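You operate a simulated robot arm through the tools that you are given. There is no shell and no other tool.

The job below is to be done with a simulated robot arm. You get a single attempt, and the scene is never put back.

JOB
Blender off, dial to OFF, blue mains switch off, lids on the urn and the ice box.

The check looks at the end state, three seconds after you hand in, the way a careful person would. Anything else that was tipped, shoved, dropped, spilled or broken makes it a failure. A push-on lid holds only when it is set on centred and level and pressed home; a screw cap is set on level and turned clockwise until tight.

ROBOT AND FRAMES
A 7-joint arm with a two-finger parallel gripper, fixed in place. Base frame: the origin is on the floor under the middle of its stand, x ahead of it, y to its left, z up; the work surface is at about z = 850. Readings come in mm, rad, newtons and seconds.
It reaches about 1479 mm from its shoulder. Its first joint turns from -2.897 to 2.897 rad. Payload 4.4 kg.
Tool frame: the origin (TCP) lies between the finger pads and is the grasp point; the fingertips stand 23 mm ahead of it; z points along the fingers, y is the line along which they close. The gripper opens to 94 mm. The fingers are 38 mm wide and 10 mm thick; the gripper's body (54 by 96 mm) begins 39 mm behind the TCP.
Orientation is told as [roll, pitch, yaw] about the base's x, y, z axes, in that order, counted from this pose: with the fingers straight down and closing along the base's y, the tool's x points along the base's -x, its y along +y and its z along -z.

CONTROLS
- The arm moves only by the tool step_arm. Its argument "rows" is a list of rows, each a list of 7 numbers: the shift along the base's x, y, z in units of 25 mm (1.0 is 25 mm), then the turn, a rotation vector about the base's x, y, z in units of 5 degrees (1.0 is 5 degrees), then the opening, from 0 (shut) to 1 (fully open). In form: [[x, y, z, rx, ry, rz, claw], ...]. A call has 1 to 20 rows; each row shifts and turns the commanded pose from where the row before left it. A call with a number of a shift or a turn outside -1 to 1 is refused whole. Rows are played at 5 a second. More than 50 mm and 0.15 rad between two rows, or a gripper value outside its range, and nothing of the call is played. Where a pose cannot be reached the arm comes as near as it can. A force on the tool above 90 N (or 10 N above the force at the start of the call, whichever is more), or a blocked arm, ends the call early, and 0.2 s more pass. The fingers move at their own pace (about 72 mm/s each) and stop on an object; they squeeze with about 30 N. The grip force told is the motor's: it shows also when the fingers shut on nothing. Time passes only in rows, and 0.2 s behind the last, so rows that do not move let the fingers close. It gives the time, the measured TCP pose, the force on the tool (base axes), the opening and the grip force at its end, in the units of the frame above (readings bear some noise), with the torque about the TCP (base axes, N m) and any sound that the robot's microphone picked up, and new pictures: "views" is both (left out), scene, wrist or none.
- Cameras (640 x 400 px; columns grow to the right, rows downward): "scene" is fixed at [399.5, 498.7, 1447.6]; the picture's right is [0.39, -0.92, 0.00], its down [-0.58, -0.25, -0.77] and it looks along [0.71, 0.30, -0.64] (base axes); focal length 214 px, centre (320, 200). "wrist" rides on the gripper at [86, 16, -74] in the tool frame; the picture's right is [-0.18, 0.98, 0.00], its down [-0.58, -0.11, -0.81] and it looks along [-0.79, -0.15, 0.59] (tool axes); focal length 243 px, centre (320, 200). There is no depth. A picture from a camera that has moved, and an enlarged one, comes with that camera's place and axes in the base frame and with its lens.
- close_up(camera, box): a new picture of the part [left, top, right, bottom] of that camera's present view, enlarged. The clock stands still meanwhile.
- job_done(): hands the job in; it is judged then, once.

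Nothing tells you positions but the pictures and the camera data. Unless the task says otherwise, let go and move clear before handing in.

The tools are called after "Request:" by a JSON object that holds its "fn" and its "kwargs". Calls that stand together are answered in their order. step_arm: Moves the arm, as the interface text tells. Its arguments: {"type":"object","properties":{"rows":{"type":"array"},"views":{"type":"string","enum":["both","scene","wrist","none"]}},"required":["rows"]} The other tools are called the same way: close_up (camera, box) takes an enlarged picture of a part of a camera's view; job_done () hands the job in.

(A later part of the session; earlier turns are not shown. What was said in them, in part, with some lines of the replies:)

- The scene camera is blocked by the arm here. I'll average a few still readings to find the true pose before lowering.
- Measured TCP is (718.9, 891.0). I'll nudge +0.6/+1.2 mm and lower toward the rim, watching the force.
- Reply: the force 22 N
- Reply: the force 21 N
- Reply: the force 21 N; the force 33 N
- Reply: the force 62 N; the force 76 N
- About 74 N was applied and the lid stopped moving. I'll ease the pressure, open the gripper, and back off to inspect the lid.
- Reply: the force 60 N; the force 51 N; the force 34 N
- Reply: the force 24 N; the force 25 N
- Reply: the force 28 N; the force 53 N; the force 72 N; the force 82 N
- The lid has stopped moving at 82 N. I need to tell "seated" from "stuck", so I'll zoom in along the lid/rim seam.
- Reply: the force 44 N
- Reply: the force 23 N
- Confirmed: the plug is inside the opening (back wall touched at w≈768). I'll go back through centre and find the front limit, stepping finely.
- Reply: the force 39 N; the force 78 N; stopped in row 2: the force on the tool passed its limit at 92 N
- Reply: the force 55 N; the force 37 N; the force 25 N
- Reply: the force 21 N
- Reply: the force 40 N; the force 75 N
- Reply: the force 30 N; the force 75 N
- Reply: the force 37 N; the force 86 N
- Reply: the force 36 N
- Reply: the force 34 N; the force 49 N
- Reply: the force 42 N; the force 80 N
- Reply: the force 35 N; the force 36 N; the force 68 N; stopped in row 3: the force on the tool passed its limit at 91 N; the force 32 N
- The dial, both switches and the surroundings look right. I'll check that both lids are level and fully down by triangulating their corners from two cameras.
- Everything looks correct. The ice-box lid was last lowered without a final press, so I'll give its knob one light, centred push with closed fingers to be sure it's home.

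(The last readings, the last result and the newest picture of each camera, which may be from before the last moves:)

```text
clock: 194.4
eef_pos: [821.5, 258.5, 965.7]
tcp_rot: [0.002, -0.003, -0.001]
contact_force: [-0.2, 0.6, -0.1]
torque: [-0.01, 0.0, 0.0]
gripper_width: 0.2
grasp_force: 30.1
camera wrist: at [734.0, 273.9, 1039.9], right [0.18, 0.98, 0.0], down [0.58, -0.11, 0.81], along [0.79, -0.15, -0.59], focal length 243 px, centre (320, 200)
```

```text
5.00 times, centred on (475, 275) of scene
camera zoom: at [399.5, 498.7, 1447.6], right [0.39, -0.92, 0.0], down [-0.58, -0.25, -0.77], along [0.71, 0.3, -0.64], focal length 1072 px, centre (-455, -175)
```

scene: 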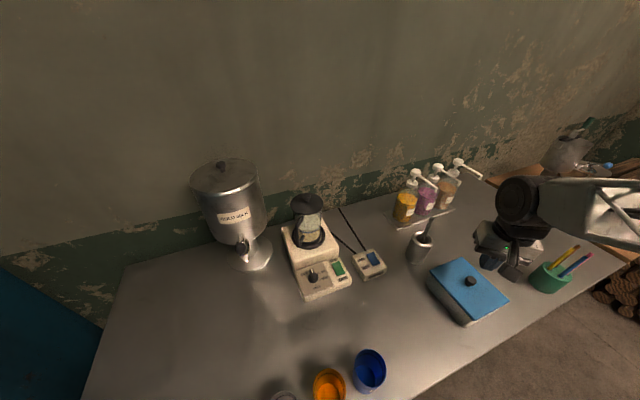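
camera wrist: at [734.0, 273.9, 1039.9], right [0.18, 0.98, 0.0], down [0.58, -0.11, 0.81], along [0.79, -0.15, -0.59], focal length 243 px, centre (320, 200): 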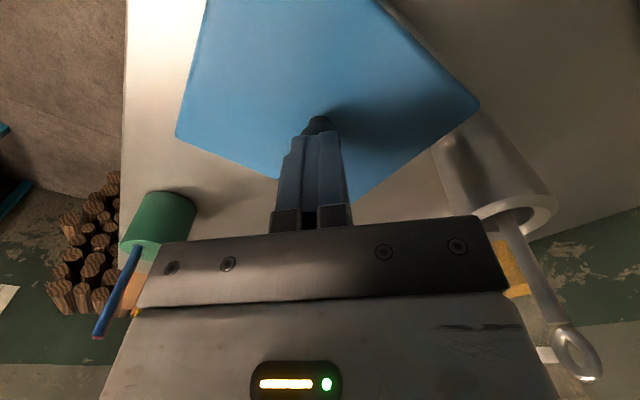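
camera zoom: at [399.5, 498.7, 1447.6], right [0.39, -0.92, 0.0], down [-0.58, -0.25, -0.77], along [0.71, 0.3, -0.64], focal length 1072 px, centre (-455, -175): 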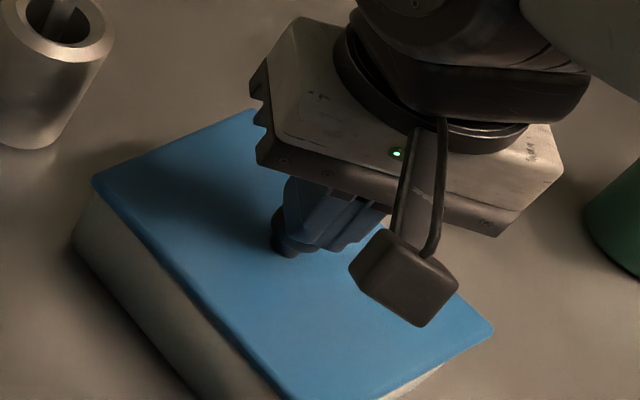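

Fingers are just over the knob. I'll continue down gently.

Request:
{"fn": "step_arm", "kwargs": {"rows": [[0, 0, -0.06, 0, 0, 0, 0], [0, 0, 0, 0, 0, 0, 0]], "views": "none"}}

Request:
{"fn": "step_arm", "kwargs": {"rows": [[0, 0, -0.06, 0, 0, 0, 0], [0, 0, 0, 0, 0, 0, 0]], "views": "none"}}

Request:
{"fn": "step_arm", "kwargs": {"rows": [[0, 0, -0.04, 0, 0, 0, 0], [0, 0, 0, 0, 0, 0, 0]], "views": "none"}}

```text
clock: 195.0
eef_pos: [821.1, 259.2, 963.4]
tcp_rot: [0.0, -0.006, 0.002]
contact_force: [-4.3, 0.7, 16.5]
torque: [0.03, 0.1, 0.01]
gripper_width: 0.2
grasp_force: 30.3
```

```text
clock: 195.6
eef_pos: [821.0, 257.4, 963.3]
tcp_rot: [0.0, -0.005, -0.002]
contact_force: [-7.2, 0.3, 39.1]
torque: [-0.01, 0.13, -0.02]
gripper_width: 0.0
grasp_force: 29.9
```

```text
clock: 196.2
eef_pos: [821.8, 257.3, 964.3]
tcp_rot: [0.001, -0.007, 0.002]
contact_force: [-1.3, -0.6, 57.1]
torque: [-0.07, -0.01, 0.03]
gripper_width: 0.1
grasp_force: 30.0
```

At 57 N it doesn't move at all, so the ice-box lid is fully home. I'll rise straight up, retreat to a clear pose, and do a final inspection.

Request:
{"fn": "step_arm", "kwargs": {"rows": [[0, 0, 0.1, 0, 0, 0, 0], [0, 0, 0.2, 0, 0, 0, 0], [0, 0, 0.8, 0, 0, 0, 0], [0, 0, 1, 0, 0, 0, 0], [0, 0, 1, 0, 0, 0, 0], [0, 0, 1, 0, 0, 0, 0], [0, 0, 1, 0, 0, 0, 0], [-0.6, 0.6, 1, 0, 0, 0, 0], [-0.6, 0.7, 1, 0, 0, 0, 0], [-0.6, 0.7, 1, 0, 0, 0, 0], [-0.6, 0.7, 1, 0, 0, 0, 0.2], [-0.6, 0.7, 1, 0, 0, 0, 0.3], [-0.6, 0.7, 1, 0, 0, 0, 0.4], [-0.6, 0.7, 1, 0, 0, 0, 0.5], [-0.6, 0.7, 1, 0, 0, 0, 0.5], [-0.6, 0.7, 1, 0, 0, 0, 0.5], [-0.6, 0.7, 1, 0, 0, 0, 0.5], [-0.6, 0.7, 0.5, 0, 0, 0, 0.5], [0, 0, 0, 0, 0, 0, 0.5]]}}

Request:
{"fn": "close_up", "kwargs": {"camera": "scene", "box": [415, 245, 520, 335]}}

Request:
{"fn": "close_up", "kwargs": {"camera": "scene", "box": [270, 190, 400, 310]}}

Request:
{"fn": "close_up", "kwargs": {"camera": "scene", "box": [220, 290, 420, 400]}}

Request:
{"fn": "close_up", "kwargs": {"camera": "scene", "box": [188, 156, 268, 206]}}

```text
clock: 200.2
eef_pos: [656.7, 449.8, 1353.1]
tcp_rot: [0.001, -0.004, 0.0]
contact_force: [0.1, 0.4, 0.7]
torque: [0.03, 0.04, -0.02]
gripper_width: 47.0
grasp_force: 0.1
camera wrist: at [569.7, 465.8, 1427.1], right [0.18, 0.98, 0.0], down [0.58, -0.11, 0.81], along [0.79, -0.15, -0.59], focal length 243 px, centre (320, 200)
```

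scene: 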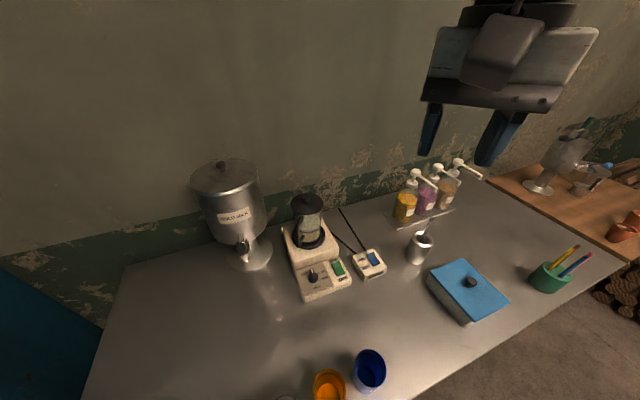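
wrist: 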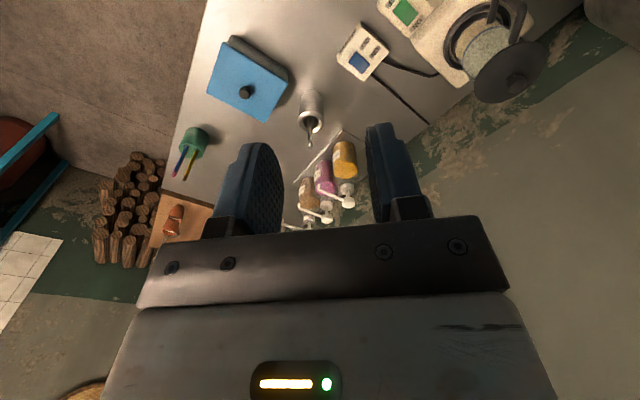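

```text
4.44 times, centred on (468, 290) of scene
camera zoom: at [399.5, 498.7, 1447.6], right [0.39, -0.92, 0.0], down [-0.58, -0.25, -0.77], along [0.71, 0.3, -0.64], focal length 953 px, centre (-336, -200)
```

zoom: 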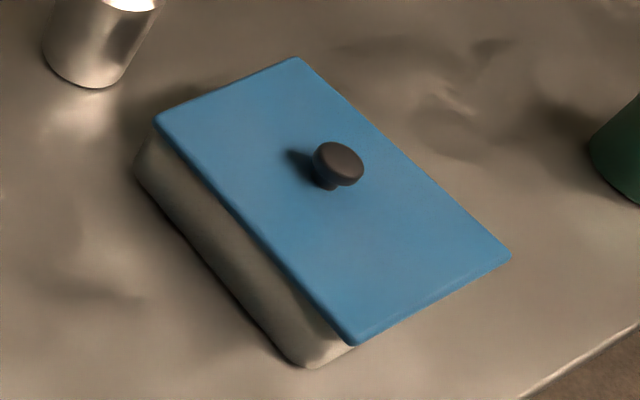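

```text
3.33 times, centred on (335, 250) of scene
camera zoom: at [399.5, 498.7, 1447.6], right [0.39, -0.92, 0.0], down [-0.58, -0.25, -0.77], along [0.71, 0.3, -0.64], focal length 715 px, centre (270, 33)
```

zoom: 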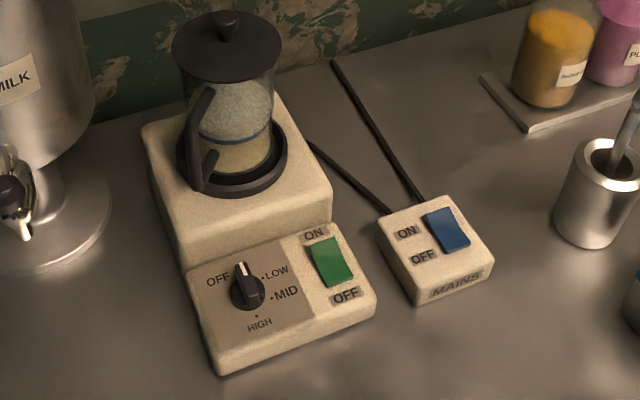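

```text
3.20 times, centred on (320, 345) of scene
camera zoom: at [399.5, 498.7, 1447.6], right [0.39, -0.92, 0.0], down [-0.58, -0.25, -0.77], along [0.71, 0.3, -0.64], focal length 686 px, centre (320, -264)
```

zoom: 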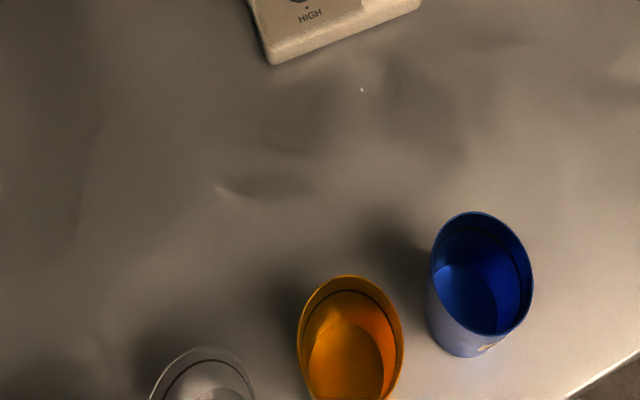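

```text
8.00 times, centred on (228, 181) of scene
camera zoom: at [399.5, 498.7, 1447.6], right [0.39, -0.92, 0.0], down [-0.58, -0.25, -0.77], along [0.71, 0.3, -0.64], focal length 1716 px, centre (1056, 352)
```

zoom: 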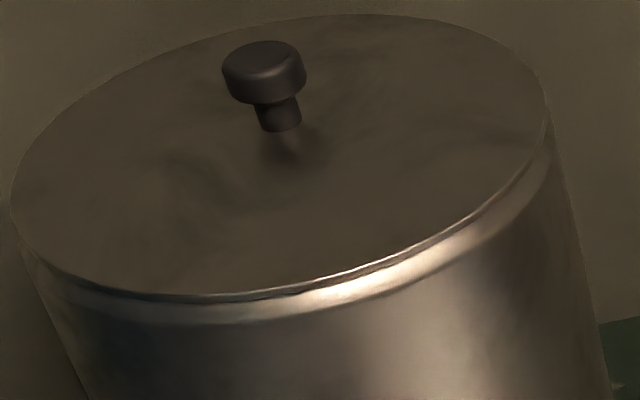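

The lid's outline shifted by a few pixels after that press, so I want to look closely at the seam on all sides before handing in.

Request:
{"fn": "close_up", "kwargs": {"camera": "scene", "box": [425, 260, 480, 328]}}

Request:
{"fn": "close_up", "kwargs": {"camera": "scene", "box": [455, 280, 515, 328]}}

Request:
{"fn": "close_up", "kwargs": {"camera": "wrist", "box": [195, 25, 305, 130]}}

```text
5.88 times, centred on (452, 294) of scene
camera zoom: at [399.5, 498.7, 1447.6], right [0.39, -0.92, 0.0], down [-0.58, -0.25, -0.77], along [0.71, 0.3, -0.64], focal length 1262 px, centre (-459, -353)
```

zoom: 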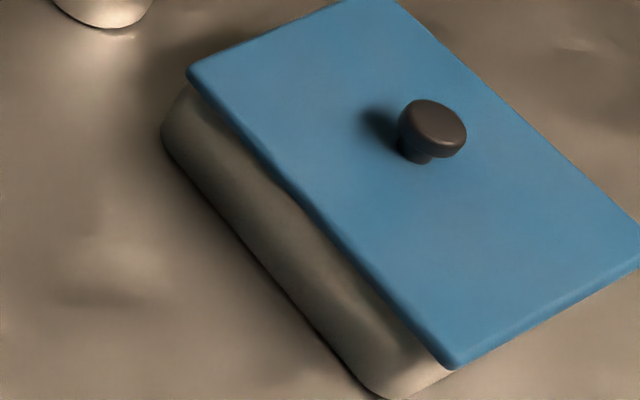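

```text
8.33 times, centred on (485, 304) of scene
camera zoom: at [399.5, 498.7, 1447.6], right [0.39, -0.92, 0.0], down [-0.58, -0.25, -0.77], along [0.71, 0.3, -0.64], focal length 1787 px, centre (-1055, -667)
```

zoom: 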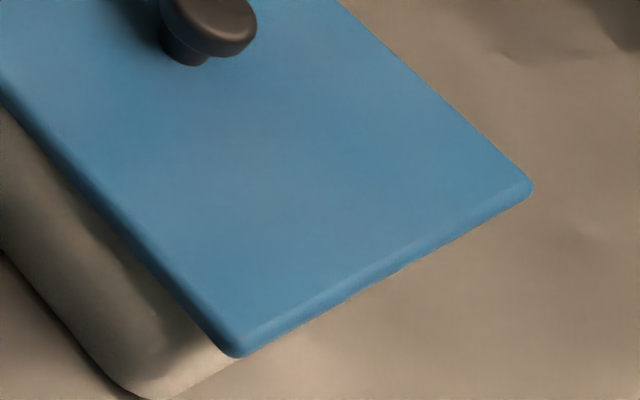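

```text
3.81 times, centred on (250, 78) of wrist
camera zoom: at [569.7, 465.8, 1427.1], right [0.18, 0.98, 0.0], down [0.58, -0.11, 0.81], along [0.79, -0.15, -0.59], focal length 924 px, centre (587, 667)
```

zoom: 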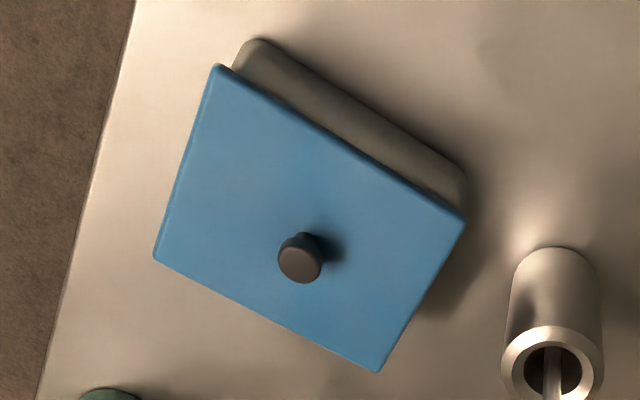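

The lid is seated but was nudged about 4 mm toward the front by that push, against the front of its play. I'll re-centre it by closing the fingers along the front–back direction (yaw −45°) at the true centre, then release with no load.

Request:
{"fn": "step_arm", "kwargs": {"rows": [[0.475, -0.545, -0.98, 0, 0, -0.643, 0.6], [0.475, -0.545, -0.98, 0, 0, -0.643, 0.6], [0.475, -0.545, -0.98, 0, 0, -0.643, 0.6], [0.475, -0.545, -0.98, 0, 0, -0.643, 0.6], [0.475, -0.545, -0.98, 0, 0, -0.643, 0.6], [0.475, -0.545, -0.98, 0, 0, -0.643, 0.6], [0.475, -0.545, -0.98, 0, 0, -0.643, 0.6], [0.475, -0.545, -0.98, 0, 0, -0.643, 0.6], [0.475, -0.545, -0.98, 0, 0, -0.643, 0.6], [0.475, -0.545, -0.98, 0, 0, -0.643, 0.6], [0.475, -0.545, -0.98, 0, 0, -0.643, 0.6], [0.475, -0.545, -0.98, 0, 0, -0.643, 0.6], [0.475, -0.545, -0.98, 0, 0, -0.643, 0.6], [0.475, -0.545, -0.98, 0, 0, -0.643, 0.6], [0, 0, 0, 0, 0, 0, 0.6], [0, 0, 0, 0, 0, 0, 0.6]]}}

Request:
{"fn": "step_arm", "kwargs": {"rows": [[0, 0, 0, 0, 0, 0, 0.6]], "views": "none"}}

Request:
{"fn": "close_up", "kwargs": {"camera": "wrist", "box": [200, 0, 440, 160]}}

```text
clock: 203.6
eef_pos: [820.8, 256.6, 1007.8]
tcp_rot: [0.003, -0.005, -0.786]
contact_force: [0.1, 0.0, -1.1]
torque: [0.01, 0.01, -0.01]
gripper_width: 56.5
grasp_force: 0.1
camera wrist: at [770.9, 329.0, 1083.3], right [0.82, 0.57, 0.0], down [0.33, -0.49, 0.81], along [0.46, -0.67, -0.59], focal length 243 px, centre (320, 200)
```

scene: 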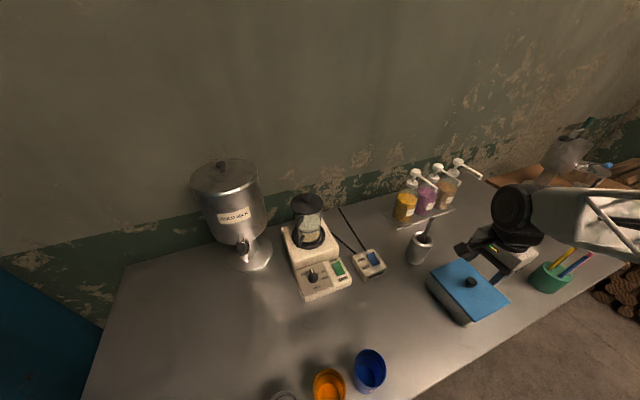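
wrist: 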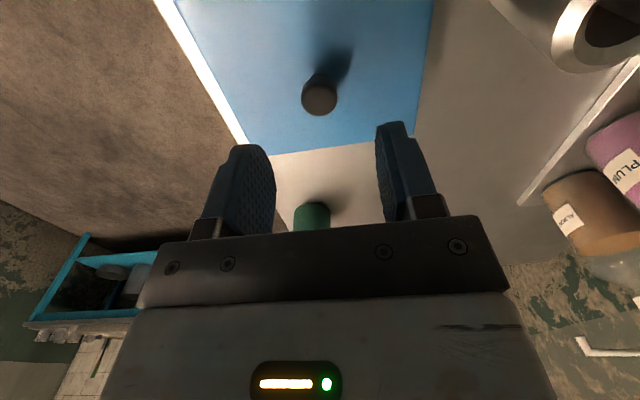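

```text
clock: 204.0
eef_pos: [820.5, 257.1, 1008.6]
tcp_rot: [0.002, -0.003, -0.783]
contact_force: [0.9, -0.2, 0.1]
torque: [-0.04, -0.01, 0.0]
gripper_width: 56.3
grasp_force: 0.1
```

```text
2.50 times, centred on (320, 80) of wrist
camera zoom: at [770.8, 329.1, 1083.4], right [0.82, 0.57, 0.0], down [0.33, -0.49, 0.81], along [0.46, -0.67, -0.59], focal length 606 px, centre (320, 500)
```

zoom: 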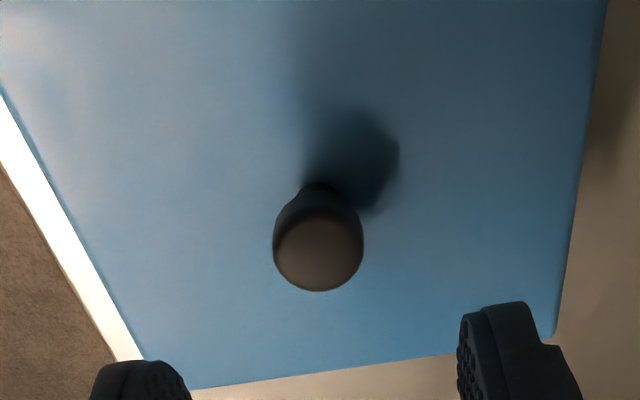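

The knob is at w≈761.7 and the centre of play is about 765.2. I'll shift +3 mm in w, descend, and close.

Request:
{"fn": "step_arm", "kwargs": {"rows": [[0.088, 0.088, -0.8, 0, 0, 0, 0.6], [0, 0, -0.8, 0, 0, 0, 0.6], [0, 0, -0.8, 0, 0, 0, 0.6], [0, 0, -0.16, 0, 0, 0, 0.6], [0, 0, 0, 0, 0, 0, 0.6], [0, 0, 0, 0, 0, 0, 0.6]], "views": "wrist"}}

Request:
{"fn": "step_arm", "kwargs": {"rows": [[0, 0, 0, 0, 0, 0, 0.6]], "views": "none"}}

Request:
{"fn": "step_arm", "kwargs": {"rows": [[0, 0, 0, 0, 0, 0, 0.6]], "views": "none"}}

```text
clock: 205.4
eef_pos: [823.6, 260.1, 945.5]
tcp_rot: [0.002, -0.005, -0.785]
contact_force: [0.3, -0.8, -0.3]
torque: [-0.02, 0.03, 0.0]
gripper_width: 56.4
grasp_force: 0.1
camera wrist: at [773.9, 332.1, 1019.5], right [0.82, 0.57, 0.0], down [0.33, -0.49, 0.81], along [0.46, -0.67, -0.59], focal length 243 px, centre (320, 200)
```

wrist: 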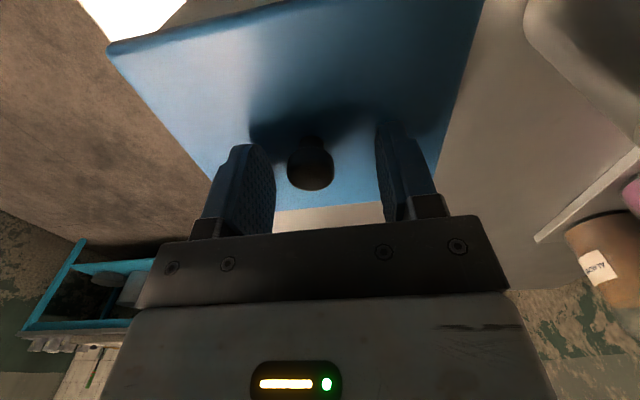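

```text
clock: 205.8
eef_pos: [824.6, 260.9, 945.0]
tcp_rot: [0.002, -0.004, -0.784]
contact_force: [-0.2, 0.4, -0.1]
torque: [0.01, -0.02, 0.0]
gripper_width: 56.5
grasp_force: 0.0
```

```text
clock: 206.2
eef_pos: [823.7, 259.7, 944.8]
tcp_rot: [0.001, -0.004, -0.785]
contact_force: [0.1, 0.4, 0.3]
torque: [0.04, 0.03, 0.01]
gripper_width: 56.6
grasp_force: 0.0
```

Request:
{"fn": "step_arm", "kwargs": {"rows": [[-0.04, -0.04, -0.04, 0, 0, 0, 0.6], [0, 0, 0, 0, 0, 0, 0.45], [0, 0, 0, 0, 0, 0, 0.35], [0, 0, 0, 0, 0, 0, 0.25], [0, 0, 0, 0, 0, 0, 0.2], [0, 0, 0, 0, 0, 0, 0.2], [0, 0, 0, 0, 0, 0, 0.2]], "views": "wrist"}}

```text
clock: 207.8
eef_pos: [821.9, 258.6, 941.8]
tcp_rot: [0.001, -0.005, -0.784]
contact_force: [1.0, 0.5, 2.0]
torque: [0.02, -0.02, 0.01]
gripper_width: 22.3
grasp_force: 29.7
camera wrist: at [772.7, 330.6, 1017.9], right [0.82, 0.57, 0.0], down [0.33, -0.49, 0.81], along [0.46, -0.67, -0.59], focal length 243 px, centre (320, 200)
```

wrist: 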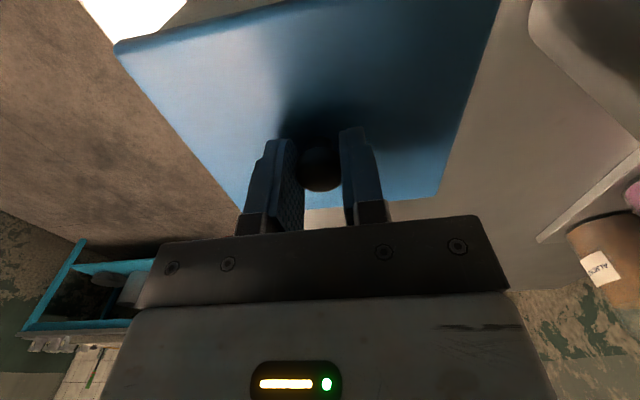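

The knob is re-centred with negligible force. I'll read the pose twice, then release.

Request:
{"fn": "step_arm", "kwargs": {"rows": [[0, 0, 0, 0, 0, 0, 0.2]], "views": "none"}}

Request:
{"fn": "step_arm", "kwargs": {"rows": [[0, 0, 0, 0, 0, 0, 0.2]], "views": "none"}}

```text
clock: 208.2
eef_pos: [821.6, 259.2, 943.5]
tcp_rot: [0.002, -0.004, -0.784]
contact_force: [-0.2, 0.6, 1.3]
torque: [-0.03, 0.02, 0.01]
gripper_width: 22.1
grasp_force: 30.5
```

```text
clock: 208.6
eef_pos: [822.5, 258.8, 943.5]
tcp_rot: [0.001, -0.004, -0.782]
contact_force: [-0.8, 0.5, 2.5]
torque: [0.03, 0.03, 0.01]
gripper_width: 22.4
grasp_force: 30.4
```

Request:
{"fn": "step_arm", "kwargs": {"rows": [[0.062, -0.023, 0, 0, 0, 0, 0.2], [0, 0, 0, 0, 0, 0, 0.2], [0, 0, 0, 0, 0, 0, 0.2]], "views": "none"}}

Request:
{"fn": "step_arm", "kwargs": {"rows": [[0, 0, 0, 0, 0, 0, 0.35], [0, 0, 0, 0, 0, 0, 0.5], [0, 0, 0, 0, 0, 0, 0.6], [0, 0, 0, 0, 0, 0, 0.6]], "views": "wrist"}}

```text
clock: 209.4
eef_pos: [824.6, 257.0, 943.4]
tcp_rot: [0.003, -0.003, -0.783]
contact_force: [0.0, -0.7, 1.4]
torque: [-0.02, 0.02, -0.01]
gripper_width: 22.4
grasp_force: 29.9
```

```text
clock: 210.4
eef_pos: [824.5, 258.2, 942.4]
tcp_rot: [0.002, -0.002, -0.784]
contact_force: [0.1, -0.1, 0.7]
torque: [-0.02, 0.01, 0.0]
gripper_width: 56.6
grasp_force: 0.0
camera wrist: at [774.7, 330.2, 1017.9], right [0.82, 0.57, 0.0], down [0.33, -0.49, 0.81], along [0.46, -0.67, -0.59], focal length 243 px, centre (320, 200)
```

wrist: 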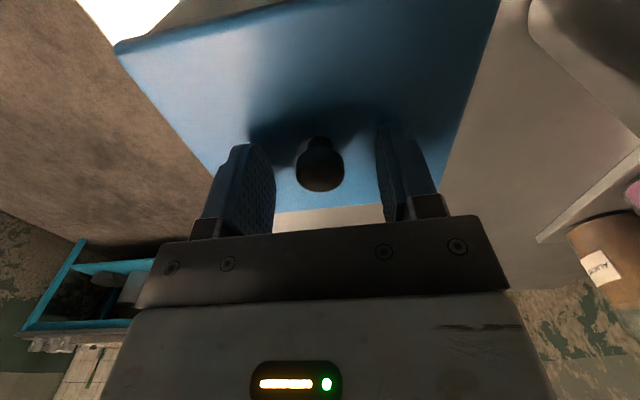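

The knob stayed centred on release. I'll rise straight up and retreat for a final look.

Request:
{"fn": "step_arm", "kwargs": {"rows": [[0, 0, 0.2, 0, 0, 0, 0.6], [0, 0, 0.5, 0, 0, 0, 0.6], [0, 0, 1, 0, 0, 0, 0.6], [0, 0, 1, 0, 0, 0, 0.6], [0, 0, 1, 0, 0, 0, 0.6], [0, 0, 1, 0, 0, 0.5, 0.6], [0, 0, 1, 0, 0, 1, 0.6], [-0.6, 0.6, 1, 0, 0, 1, 0.6], [-0.6, 0.6, 1, 0, 0, 1, 0.6], [-0.6, 0.6, 1, 0, 0, 1, 0.6], [-0.6, 0.6, 1, 0, 0, 1, 0.6], [-0.6, 0.6, 1, 0, 0, 1, 0.6], [-0.6, 0.6, 1, 0, 0, 1, 0.6], [-0.6, 0.6, 1, 0, 0, 1, 0.6], [-0.6, 0.6, 1, 0, 0, 0.5, 0.6], [-0.6, 0.6, 1, 0, 0, 0, 0.6], [-0.6, 0.6, 1, 0, 0, 0, 0.6], [0, 0, 0, 0, 0, 0, 0.6]]}}

Request:
{"fn": "close_up", "kwargs": {"camera": "scene", "box": [415, 245, 520, 335]}}

Request:
{"fn": "close_up", "kwargs": {"camera": "scene", "box": [455, 280, 515, 328]}}

Request:
{"fn": "close_up", "kwargs": {"camera": "scene", "box": [425, 260, 480, 328]}}

```text
clock: 214.2
eef_pos: [675.4, 406.8, 1338.0]
tcp_rot: [0.001, -0.004, 0.0]
contact_force: [0.1, 0.8, 0.6]
torque: [0.02, -0.01, -0.02]
gripper_width: 56.3
grasp_force: 0.0
camera wrist: at [588.6, 422.0, 1413.3], right [0.18, 0.98, 0.0], down [0.58, -0.11, 0.81], along [0.79, -0.15, -0.59], focal length 243 px, centre (320, 200)
```

scene: 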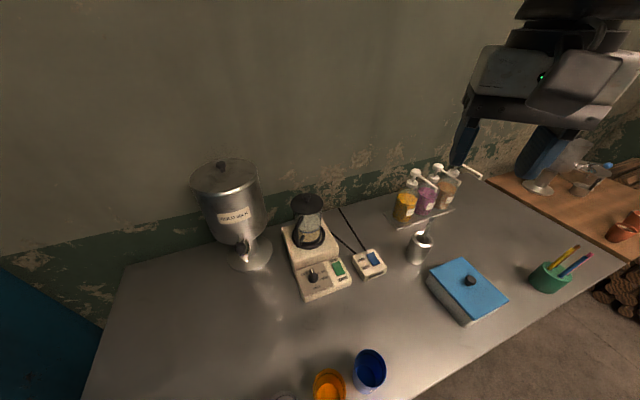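
wrist: 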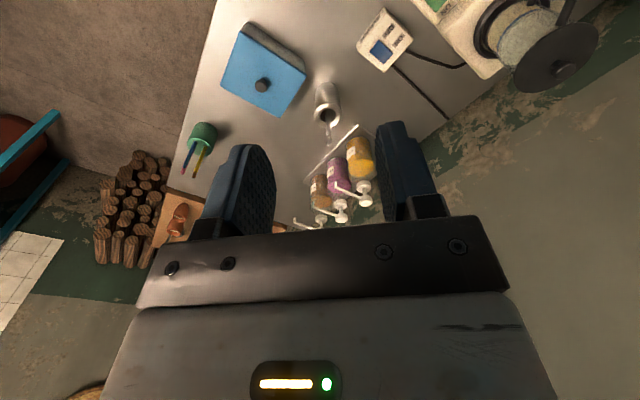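

```text
4.44 times, centred on (468, 290) of scene
camera zoom: at [399.5, 498.7, 1447.6], right [0.39, -0.92, 0.0], down [-0.58, -0.25, -0.77], along [0.71, 0.3, -0.64], focal length 953 px, centre (-336, -200)
```

zoom: 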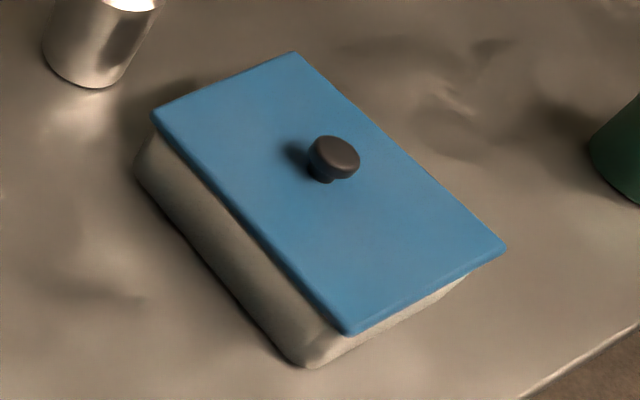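

```text
8.33 times, centred on (485, 304) of scene
camera zoom: at [399.5, 498.7, 1447.6], right [0.39, -0.92, 0.0], down [-0.58, -0.25, -0.77], along [0.71, 0.3, -0.64], focal length 1787 px, centre (-1055, -667)
```

zoom: 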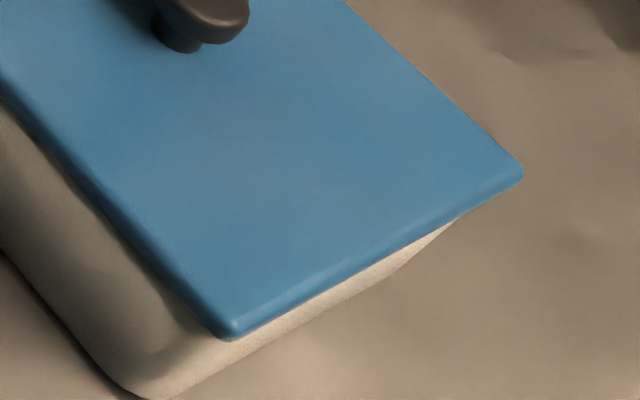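

```text
5.88 times, centred on (452, 294) of scene
camera zoom: at [399.5, 498.7, 1447.6], right [0.39, -0.92, 0.0], down [-0.58, -0.25, -0.77], along [0.71, 0.3, -0.64], focal length 1262 px, centre (-459, -353)
```

zoom: 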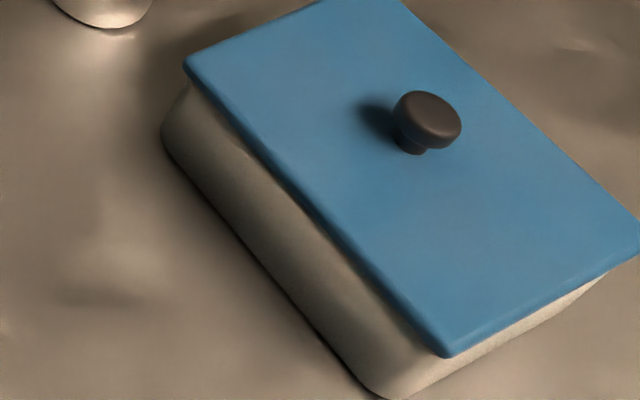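

The lid looks centred again. I want a direct low-angle look at the seam from the front, so I'll bring the wrist camera down in front of the table with the hand leaned back.

Request:
{"fn": "step_arm", "kwargs": {"rows": [[0.056, -0.99, -0.5, 0, 0, 0.9, 0.3], [0.056, -0.99, -0.5, 0, 0, 0.9, 0], [0.056, -0.99, -0.95, 0, 0, 0.9, 0], [0.056, -0.99, -0.95, 0, 0, 0.9, 0], [0.056, -0.99, -0.95, 0, 0, 0.9, 0], [0.056, -0.99, -0.95, 0, 0, 0.9, 0], [0.056, -0.99, -0.95, 0, 0, 0.9, 0], [0.056, -0.99, -0.95, 0, 0, 0.9, 0], [0.056, -0.99, -0.95, 0, 0, 0.9, 0], [0.056, -0.99, -0.95, 0, 0, 0.9, 0], [0, 0, -0.9, 0.7071, -0.7071, 0, 0], [0, 0, -0.9, 0.7071, -0.7071, 0, 0], [0, 0, -0.9, 0.7071, -0.7071, 0, 0], [0, 0, -0.9, 0.7071, -0.7071, 0, 0], [0, 0, -0.9, 0.7071, -0.7071, 0, 0], [0, 0, -0.5, 0, 0, 0, 0], [0, 0, 0, 0, 0, 0, 0]]}}

```text
clock: 217.8
eef_pos: [690.2, 161.0, 992.8]
tcp_rot: [0.0, -0.44, 0.788]
contact_force: [1.2, 1.4, 0.4]
torque: [0.0, 0.05, 0.01]
gripper_width: 0.0
grasp_force: 30.2
camera wrist: at [601.8, 94.1, 1024.9], right [-0.58, 0.81, 0.08], down [0.21, 0.05, 0.98], along [0.79, 0.58, -0.2], focal length 243 px, centre (320, 200)
```

scene: 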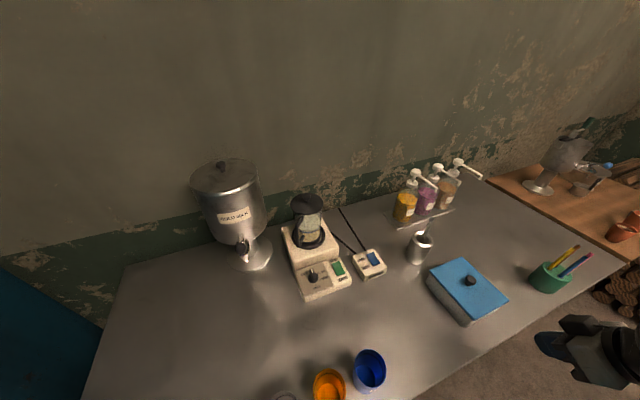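
wrist: 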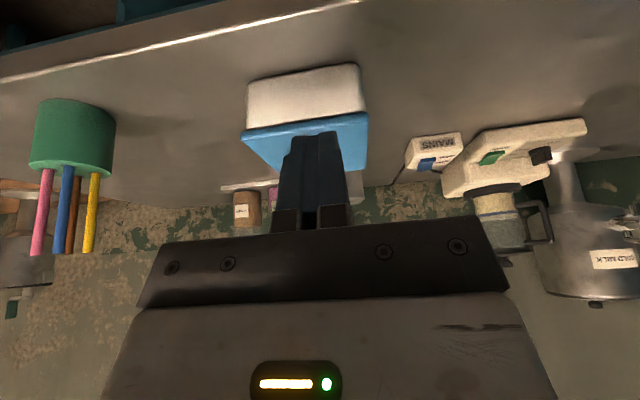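

Request:
{"fn": "close_up", "kwargs": {"camera": "wrist", "box": [235, 55, 375, 180]}}

Request:
{"fn": "close_up", "kwargs": {"camera": "wrist", "box": [235, 95, 380, 165]}}

```text
3.20 times, centred on (305, 118) of wrist
camera zoom: at [601.8, 94.1, 1024.9], right [-0.58, 0.81, 0.08], down [0.21, 0.05, 0.98], along [0.79, 0.58, -0.2], focal length 776 px, centre (368, 464)
```

zoom: 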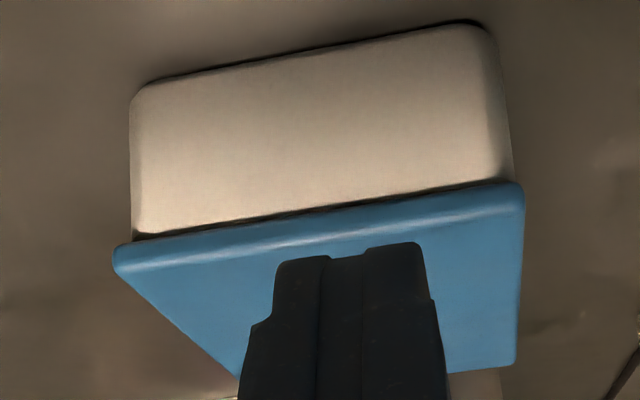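

```text
4.41 times, centred on (308, 130) of wrist
camera zoom: at [601.8, 94.1, 1024.9], right [-0.58, 0.81, 0.08], down [0.21, 0.05, 0.98], along [0.79, 0.58, -0.2], focal length 1071 px, centre (375, 509)
```

zoom: 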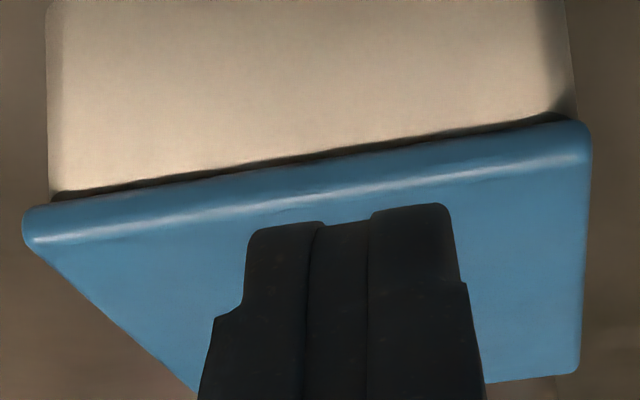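

The seam looks even. I'll lower the camera further to look almost level along it.

Request:
{"fn": "step_arm", "kwargs": {"rows": [[0, 0, -0.8, 0, 0, 0, 0], [0, 0, -0.8, 0, 0, 0, 0], [0, 0, -0.8, 0, 0, 0, 0], [0, 0, -0.8, 0, 0, 0, 0], [0, 0, -0.2, 0, 0, 0, 0], [0, 0, 0, 0, 0, 0, 0]], "views": "wrist"}}

Request:
{"fn": "close_up", "kwargs": {"camera": "wrist", "box": [235, 110, 385, 190]}}

Request:
{"fn": "close_up", "kwargs": {"camera": "wrist", "box": [240, 130, 300, 175]}}

Request:
{"fn": "close_up", "kwargs": {"camera": "wrist", "box": [320, 115, 380, 160]}}

```text
clock: 219.2
eef_pos: [687.6, 160.6, 911.3]
tcp_rot: [0.0, -0.44, 0.788]
contact_force: [0.5, 0.9, 0.4]
torque: [0.02, -0.05, -0.01]
gripper_width: 0.0
grasp_force: 30.3
camera wrist: at [599.8, 94.1, 941.9], right [-0.58, 0.81, 0.08], down [0.21, 0.05, 0.98], along [0.79, 0.58, -0.2], focal length 243 px, centre (320, 200)
```

wrist: 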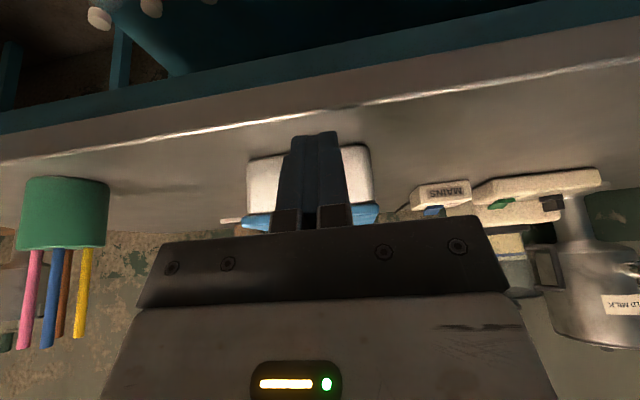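

```text
4.27 times, centred on (310, 150) of wrist
camera zoom: at [599.8, 94.1, 941.9], right [-0.58, 0.81, 0.08], down [0.21, 0.05, 0.98], along [0.79, 0.58, -0.2], focal length 1035 px, centre (363, 413)
```

zoom: 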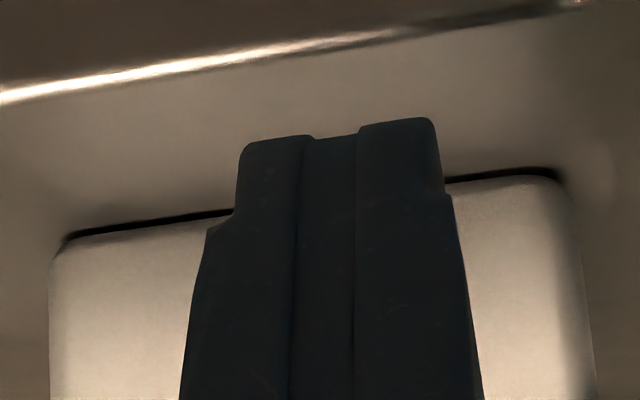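

```text
8.89 times, centred on (270, 152) of wrist
camera zoom: at [599.8, 94.1, 941.9], right [-0.58, 0.81, 0.08], down [0.21, 0.05, 0.98], along [0.79, 0.58, -0.2], focal length 2157 px, centre (764, 622)
```

zoom: 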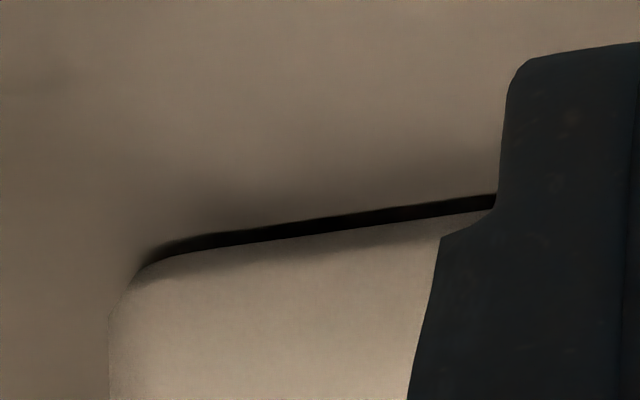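

```text
8.89 times, centred on (350, 138) of wrist
camera zoom: at [599.8, 94.1, 941.9], right [-0.58, 0.81, 0.08], down [0.21, 0.05, 0.98], along [0.79, 0.58, -0.2], focal length 2157 px, centre (53, 756)
```

zoom: 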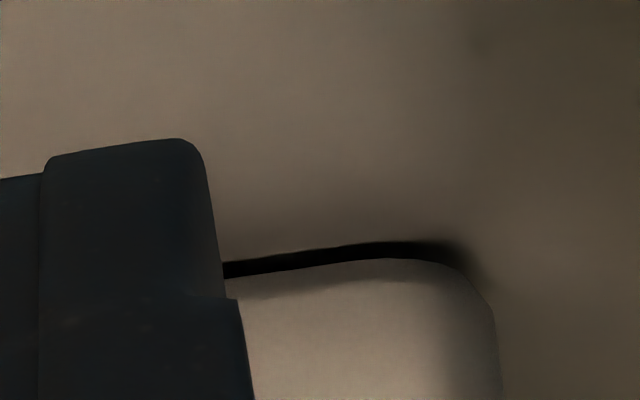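

Request:
{"fn": "close_up", "kwargs": {"camera": "wrist", "box": [232, 190, 292, 235]}}

Request:
{"fn": "close_up", "kwargs": {"camera": "wrist", "box": [340, 180, 400, 225]}}

```text
8.89 times, centred on (262, 212) of wrist
camera zoom: at [599.8, 94.1, 941.9], right [-0.58, 0.81, 0.08], down [0.21, 0.05, 0.98], along [0.79, 0.58, -0.2], focal length 2157 px, centre (836, 89)
```

zoom: 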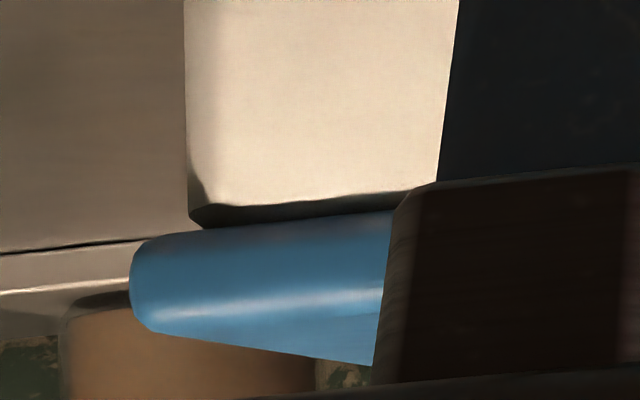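

```text
8.89 times, centred on (370, 202) of wrist
camera zoom: at [599.8, 94.1, 941.9], right [-0.58, 0.81, 0.08], down [0.21, 0.05, 0.98], along [0.79, 0.58, -0.2], focal length 2157 px, centre (-124, 178)
```

zoom: 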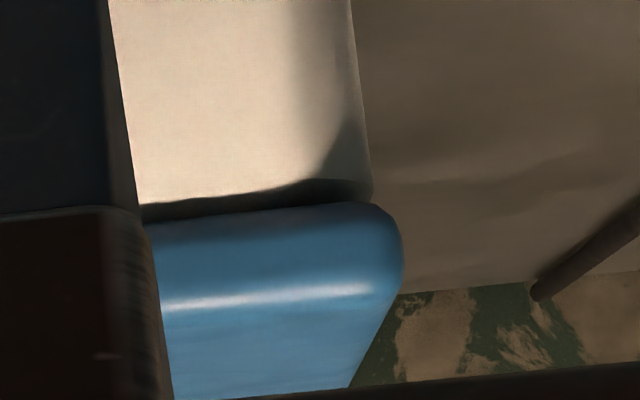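

The lid sits flush on the rim at both front corners. I'll check the urn lid the same way: up first, then across at a safe height.

Request:
{"fn": "step_arm", "kwargs": {"rows": [[0, 0, 0.8, 0, 0, 0, 0], [0, 0, 1, 0, 0, 0, 0], [0, 0, 1, 0, 0, 0, 0], [0, 0, 1, 0, 0, 0, 0], [0, 0, 1, 0, 0, 0, 0], [0, 0, 1, 0, 0, 0, 0], [0, 0, 1, 0, 0, 0, 0], [0, 0, 1, 0, 0, 0, 0], [0, 0, 1, 0, 0, 0, 0], [0, 0, 1, 0, 0, 0, 0], [0, 0, 1, 0, 0, 0, 0], [0, 0, 1, 0, 0, 0, 0], [0, 0, 1, 0, 0, 0, 0], [0, 0, 0.8, 0, 0, 0, 0]], "views": "none"}}

Request:
{"fn": "step_arm", "kwargs": {"rows": [[-0.3, 0.99, 0, 0, 0, 0, 0], [-0.3, 0.99, 0, 0, 0, 0, 0], [-0.3, 0.99, 0, 0, 0, 0, 0], [-0.3, 0.99, 0, 0, 0, 0, 0], [-0.3, 0.99, 0, 0, 0, 0, 0], [-0.3, 0.99, 0, 0, 0, 0, 0], [-0.3, 0.99, 0, 0, 0, 0, 0], [-0.3, 0.99, 0, 0, 0, 0, 0], [-0.3, 0.99, 0, 0, 0, 0, 0], [-0.3, 0.99, 0, 0, 0, 0, 0], [-0.3, 0.99, 0, 0, 0, 0, 0], [-0.3, 0.99, 0, 0, 0, 0, 0], [-0.3, 0.99, 0, 0, 0, 0, 0], [-0.3, 0.99, 0, 0, 0, 0, 0], [-0.3, 0.99, 0, 0, 0, 0, 0], [-0.3, 0.99, 0, 0, 0, 0, 0], [-0.3, 0.99, 0, 0, 0, 0, 0], [-0.3, 0.99, 0, 0, 0, 0, 0], [-0.2, 0.99, 0, 0, 0, 0, 0], [0, 0.99, 0, 0, 0, 0, 0]], "views": "wrist"}}

```text
clock: 222.2
eef_pos: [690.4, 158.1, 1249.2]
tcp_rot: [0.002, -0.44, 0.786]
contact_force: [-0.1, -0.2, 1.3]
torque: [-0.05, 0.01, -0.01]
gripper_width: 0.1
grasp_force: 30.0
```

```text
clock: 226.4
eef_pos: [548.6, 656.4, 1253.6]
tcp_rot: [0.0, -0.441, 0.788]
contact_force: [-0.2, 0.8, -0.2]
torque: [-0.06, 0.01, 0.0]
gripper_width: 0.0
grasp_force: 29.6
camera wrist: at [461.0, 590.0, 1284.8], right [-0.58, 0.81, 0.08], down [0.21, 0.05, 0.98], along [0.79, 0.58, -0.2], focal length 243 px, centre (320, 200)
```

wrist: 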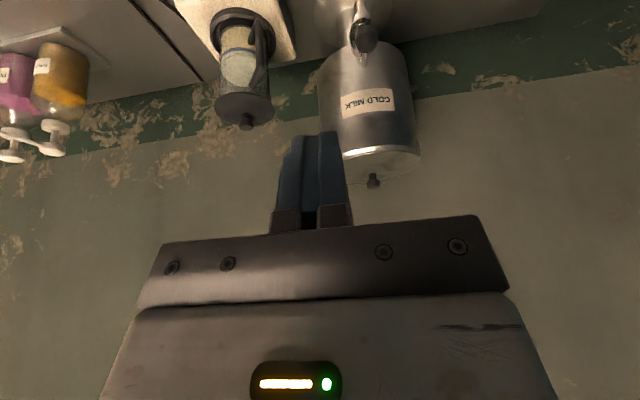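

Request:
{"fn": "step_arm", "kwargs": {"rows": [[0, 0, -0.9, 0, 0, 0, 0], [0, 0, -0.9, 0, 0, 0, 0], [0, 0, -0.9, 0, 0, 0, 0], [0, 0, -0.8, 0, 0, 0, 0], [0, 0, 0, 0, 0, 0, 0]], "views": "wrist"}}

Request:
{"fn": "close_up", "kwargs": {"camera": "wrist", "box": [335, 150, 445, 240]}}

```text
clock: 227.6
eef_pos: [550.4, 657.7, 1162.8]
tcp_rot: [0.0, -0.439, 0.787]
contact_force: [0.6, 0.3, 0.2]
torque: [-0.04, -0.04, 0.0]
gripper_width: 0.1
grasp_force: 29.4
camera wrist: at [461.4, 590.9, 1193.9], right [-0.58, 0.81, 0.08], down [0.21, 0.05, 0.98], along [0.79, 0.58, -0.2], focal length 243 px, centre (320, 200)
```

wrist: 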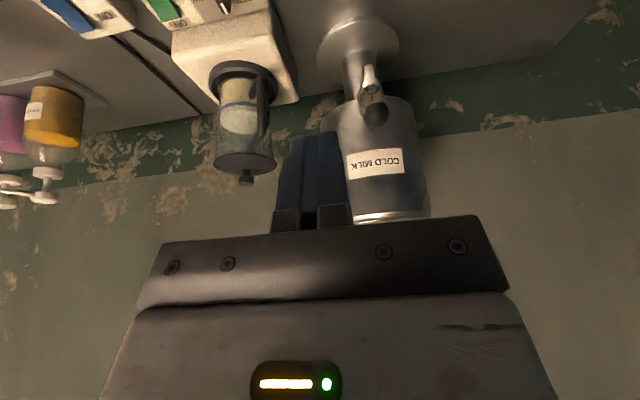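

```text
4.44 times, centred on (390, 195) of wrist
camera zoom: at [461.4, 590.9, 1193.9], right [-0.58, 0.81, 0.08], down [0.21, 0.05, 0.98], along [0.79, 0.58, -0.2], focal length 1078 px, centre (9, 222)
```

zoom: 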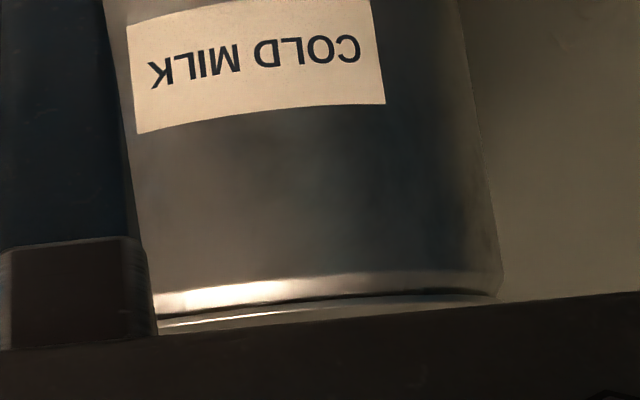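

Request:
{"fn": "step_arm", "kwargs": {"rows": [[0, 0, 0.8, 0, 0, 0, 0], [0, 0, 0.6, 0, 0, 0, 0], [0, 0, 0, 0, 0, 0, 0]], "views": "none"}}

Request:
{"fn": "close_up", "kwargs": {"camera": "wrist", "box": [335, 140, 445, 215]}}

Request:
{"fn": "close_up", "kwargs": {"camera": "wrist", "box": [345, 165, 435, 215]}}

```text
clock: 228.4
eef_pos: [549.4, 657.4, 1197.4]
tcp_rot: [0.002, -0.44, 0.788]
contact_force: [0.2, -0.2, 0.4]
torque: [0.01, -0.01, 0.02]
gripper_width: 0.2
grasp_force: 30.2
```

```text
5.33 times, centred on (390, 178) of wrist
camera zoom: at [459.9, 590.8, 1229.1], right [-0.58, 0.81, 0.08], down [0.21, 0.05, 0.98], along [0.79, 0.58, -0.2], focal length 1294 px, centre (-53, 320)
```

zoom: 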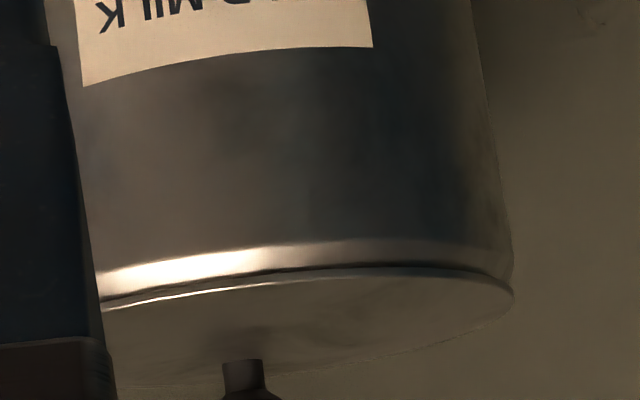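

```text
7.11 times, centred on (390, 190) of wrist
camera zoom: at [459.9, 590.8, 1229.1], right [-0.58, 0.81, 0.08], down [0.21, 0.05, 0.98], along [0.79, 0.58, -0.2], focal length 1725 px, centre (-178, 271)
```

zoom: 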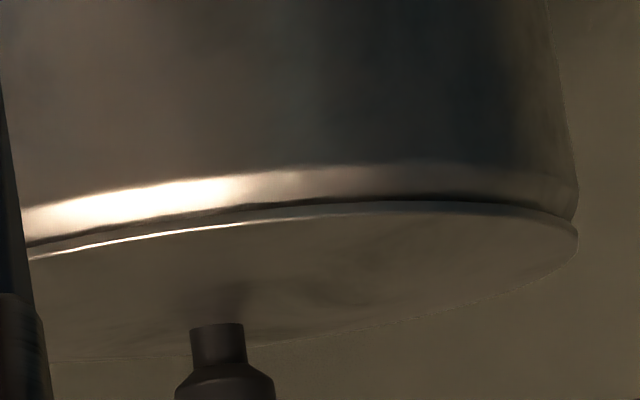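

Request:
{"fn": "close_up", "kwargs": {"camera": "wrist", "box": [400, 175, 440, 205]}}

Request:
{"fn": "close_up", "kwargs": {"camera": "wrist", "box": [350, 180, 390, 210]}}

```text
13.33 times, centred on (420, 190) of wrist
camera zoom: at [459.9, 590.8, 1229.1], right [-0.58, 0.81, 0.08], down [0.21, 0.05, 0.98], along [0.79, 0.58, -0.2], focal length 3235 px, centre (-1013, 333)
```

zoom: 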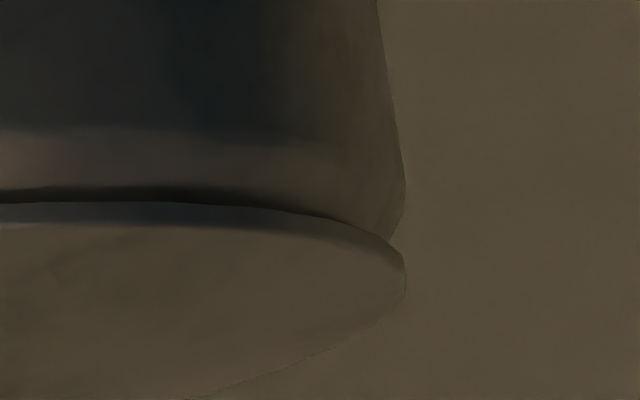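

```text
13.33 times, centred on (370, 195) of wrist
camera zoom: at [459.9, 590.8, 1229.1], right [-0.58, 0.81, 0.08], down [0.21, 0.05, 0.98], along [0.79, 0.58, -0.2], focal length 3235 px, centre (-347, 267)
```

zoom: 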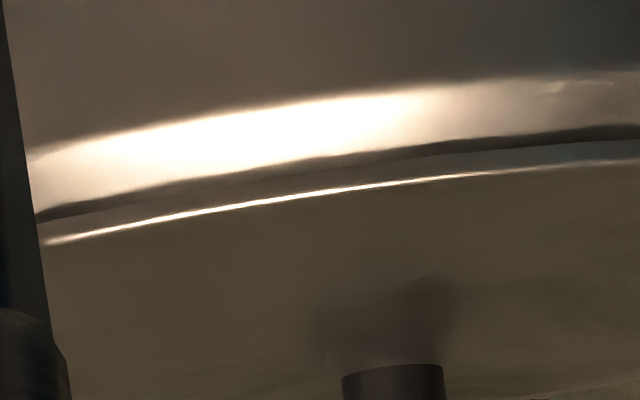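

The urn lid is flush and level on the rim, with no gap at the silhouette. I'll retreat clear and take one last overall look.

Request:
{"fn": "step_arm", "kwargs": {"rows": [[-0.3, -0.3, 1, 0, 0, 0, 0], [-0.3, -0.3, 1, -0.7071, 0.7071, 0, 0.2], [-0.3, -0.3, 1, -0.7071, 0.7071, 0, 0.4], [-0.3, -0.3, 1, -0.7071, 0.7071, 0, 0.5], [0, 0, 1, -0.7071, 0.7071, 0, 0.5], [0, 0, 1, -0.7071, 0.7071, 0, 0.5], [0.3, 0, 1, 0, 0, 0, 0.5], [0.3, 0, 0.6, 0, 0, 0, 0.5], [0, 0, 0, 0, 0, 0, 0.5], [0, 0, 0, 0, 0, 0, 0.5]]}}

Request:
{"fn": "close_up", "kwargs": {"camera": "scene", "box": [260, 180, 420, 310]}}

Request:
{"fn": "close_up", "kwargs": {"camera": "scene", "box": [400, 210, 620, 340]}}

```text
clock: 230.6
eef_pos: [533.4, 626.4, 1389.1]
tcp_rot: [0.001, -0.004, 0.788]
contact_force: [0.5, -0.8, 0.0]
torque: [0.02, -0.01, -0.03]
gripper_width: 46.9
grasp_force: 0.2
camera wrist: at [460.7, 575.8, 1463.3], right [-0.57, 0.82, 0.0], down [0.49, 0.33, 0.81], along [0.67, 0.46, -0.59], focal length 243 px, centre (320, 200)
```

scene: 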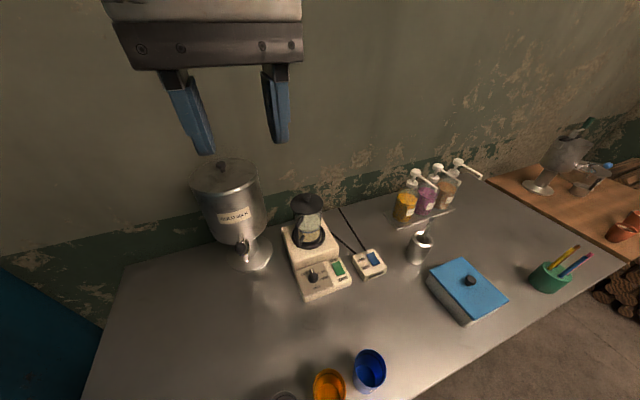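
wrist: 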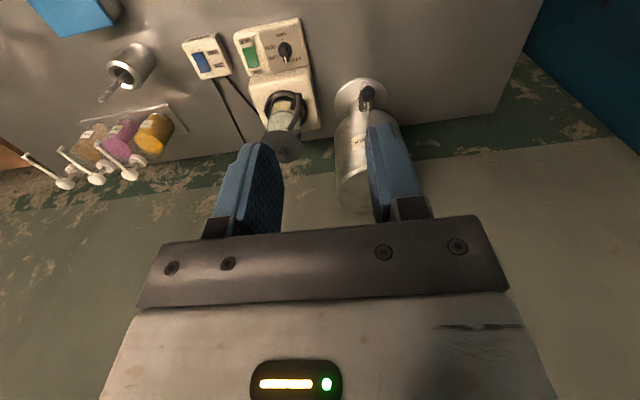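

```text
3.08 times, centred on (340, 245) of scene
camera zoom: at [399.5, 498.7, 1447.6], right [0.39, -0.92, 0.0], down [-0.58, -0.25, -0.77], along [0.71, 0.3, -0.64], focal length 660 px, centre (258, 62)
```

zoom: 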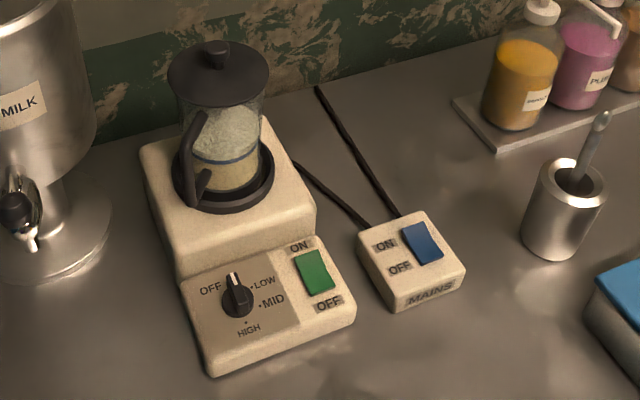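

```text
2.91 times, centred on (510, 275) of scene
camera zoom: at [399.5, 498.7, 1447.6], right [0.39, -0.92, 0.0], down [-0.58, -0.25, -0.77], along [0.71, 0.3, -0.64], focal length 624 px, centre (-233, -18)
```

zoom: 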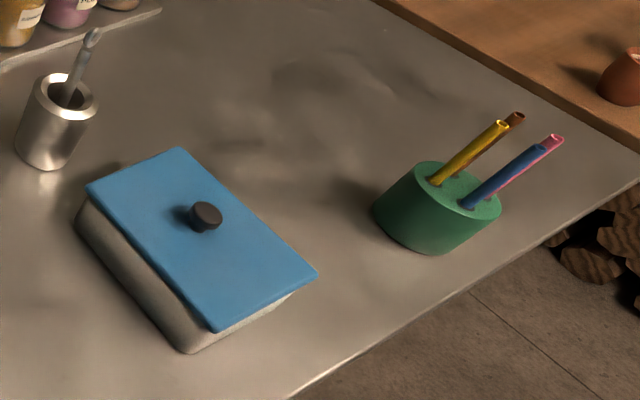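

All parts of the job look done. The green blender switch and blue mains switch are at OFF and the lamp is out, the dial's white mark is at OFF, and the urn and ice-box lids are seated level. Nothing else has moved and the arm is clear, so I'm handing in.

Request:
{"fn": "job_done", "kwargs": {}}

```text
The job is handed in.
```

The job is handed in. My last pictures show every part of it done:

- **Blender:** the green switch is at OFF.
- **Dial:** the white mark points at OFF. It started at HIGH.
- **Mains:** the blue switch is at OFF, and the blender's lamp went out when I pressed it.
- **Urn lid:** it sits centred and level. I pressed it on with about 74 N and saw no gap along the rim. I didn't test whether it holds against a pull.
- **Ice box lid:** it sits level and flush, within about 2 mm of centre. It has about 3 mm of play and lifts off freely, so it rests in place and does not grip. I pressed it to about 90 N, then took it off and set it on again. A later check push slid it about 4 mm forward, so I re-centred it without pressing again.

The cups, bottles, spoon pot and pencils look where they were at the start. Any shift of the urn or ice box is too small to make out, about 2 mm at most. The gripper was open and the arm clear when I handed in.
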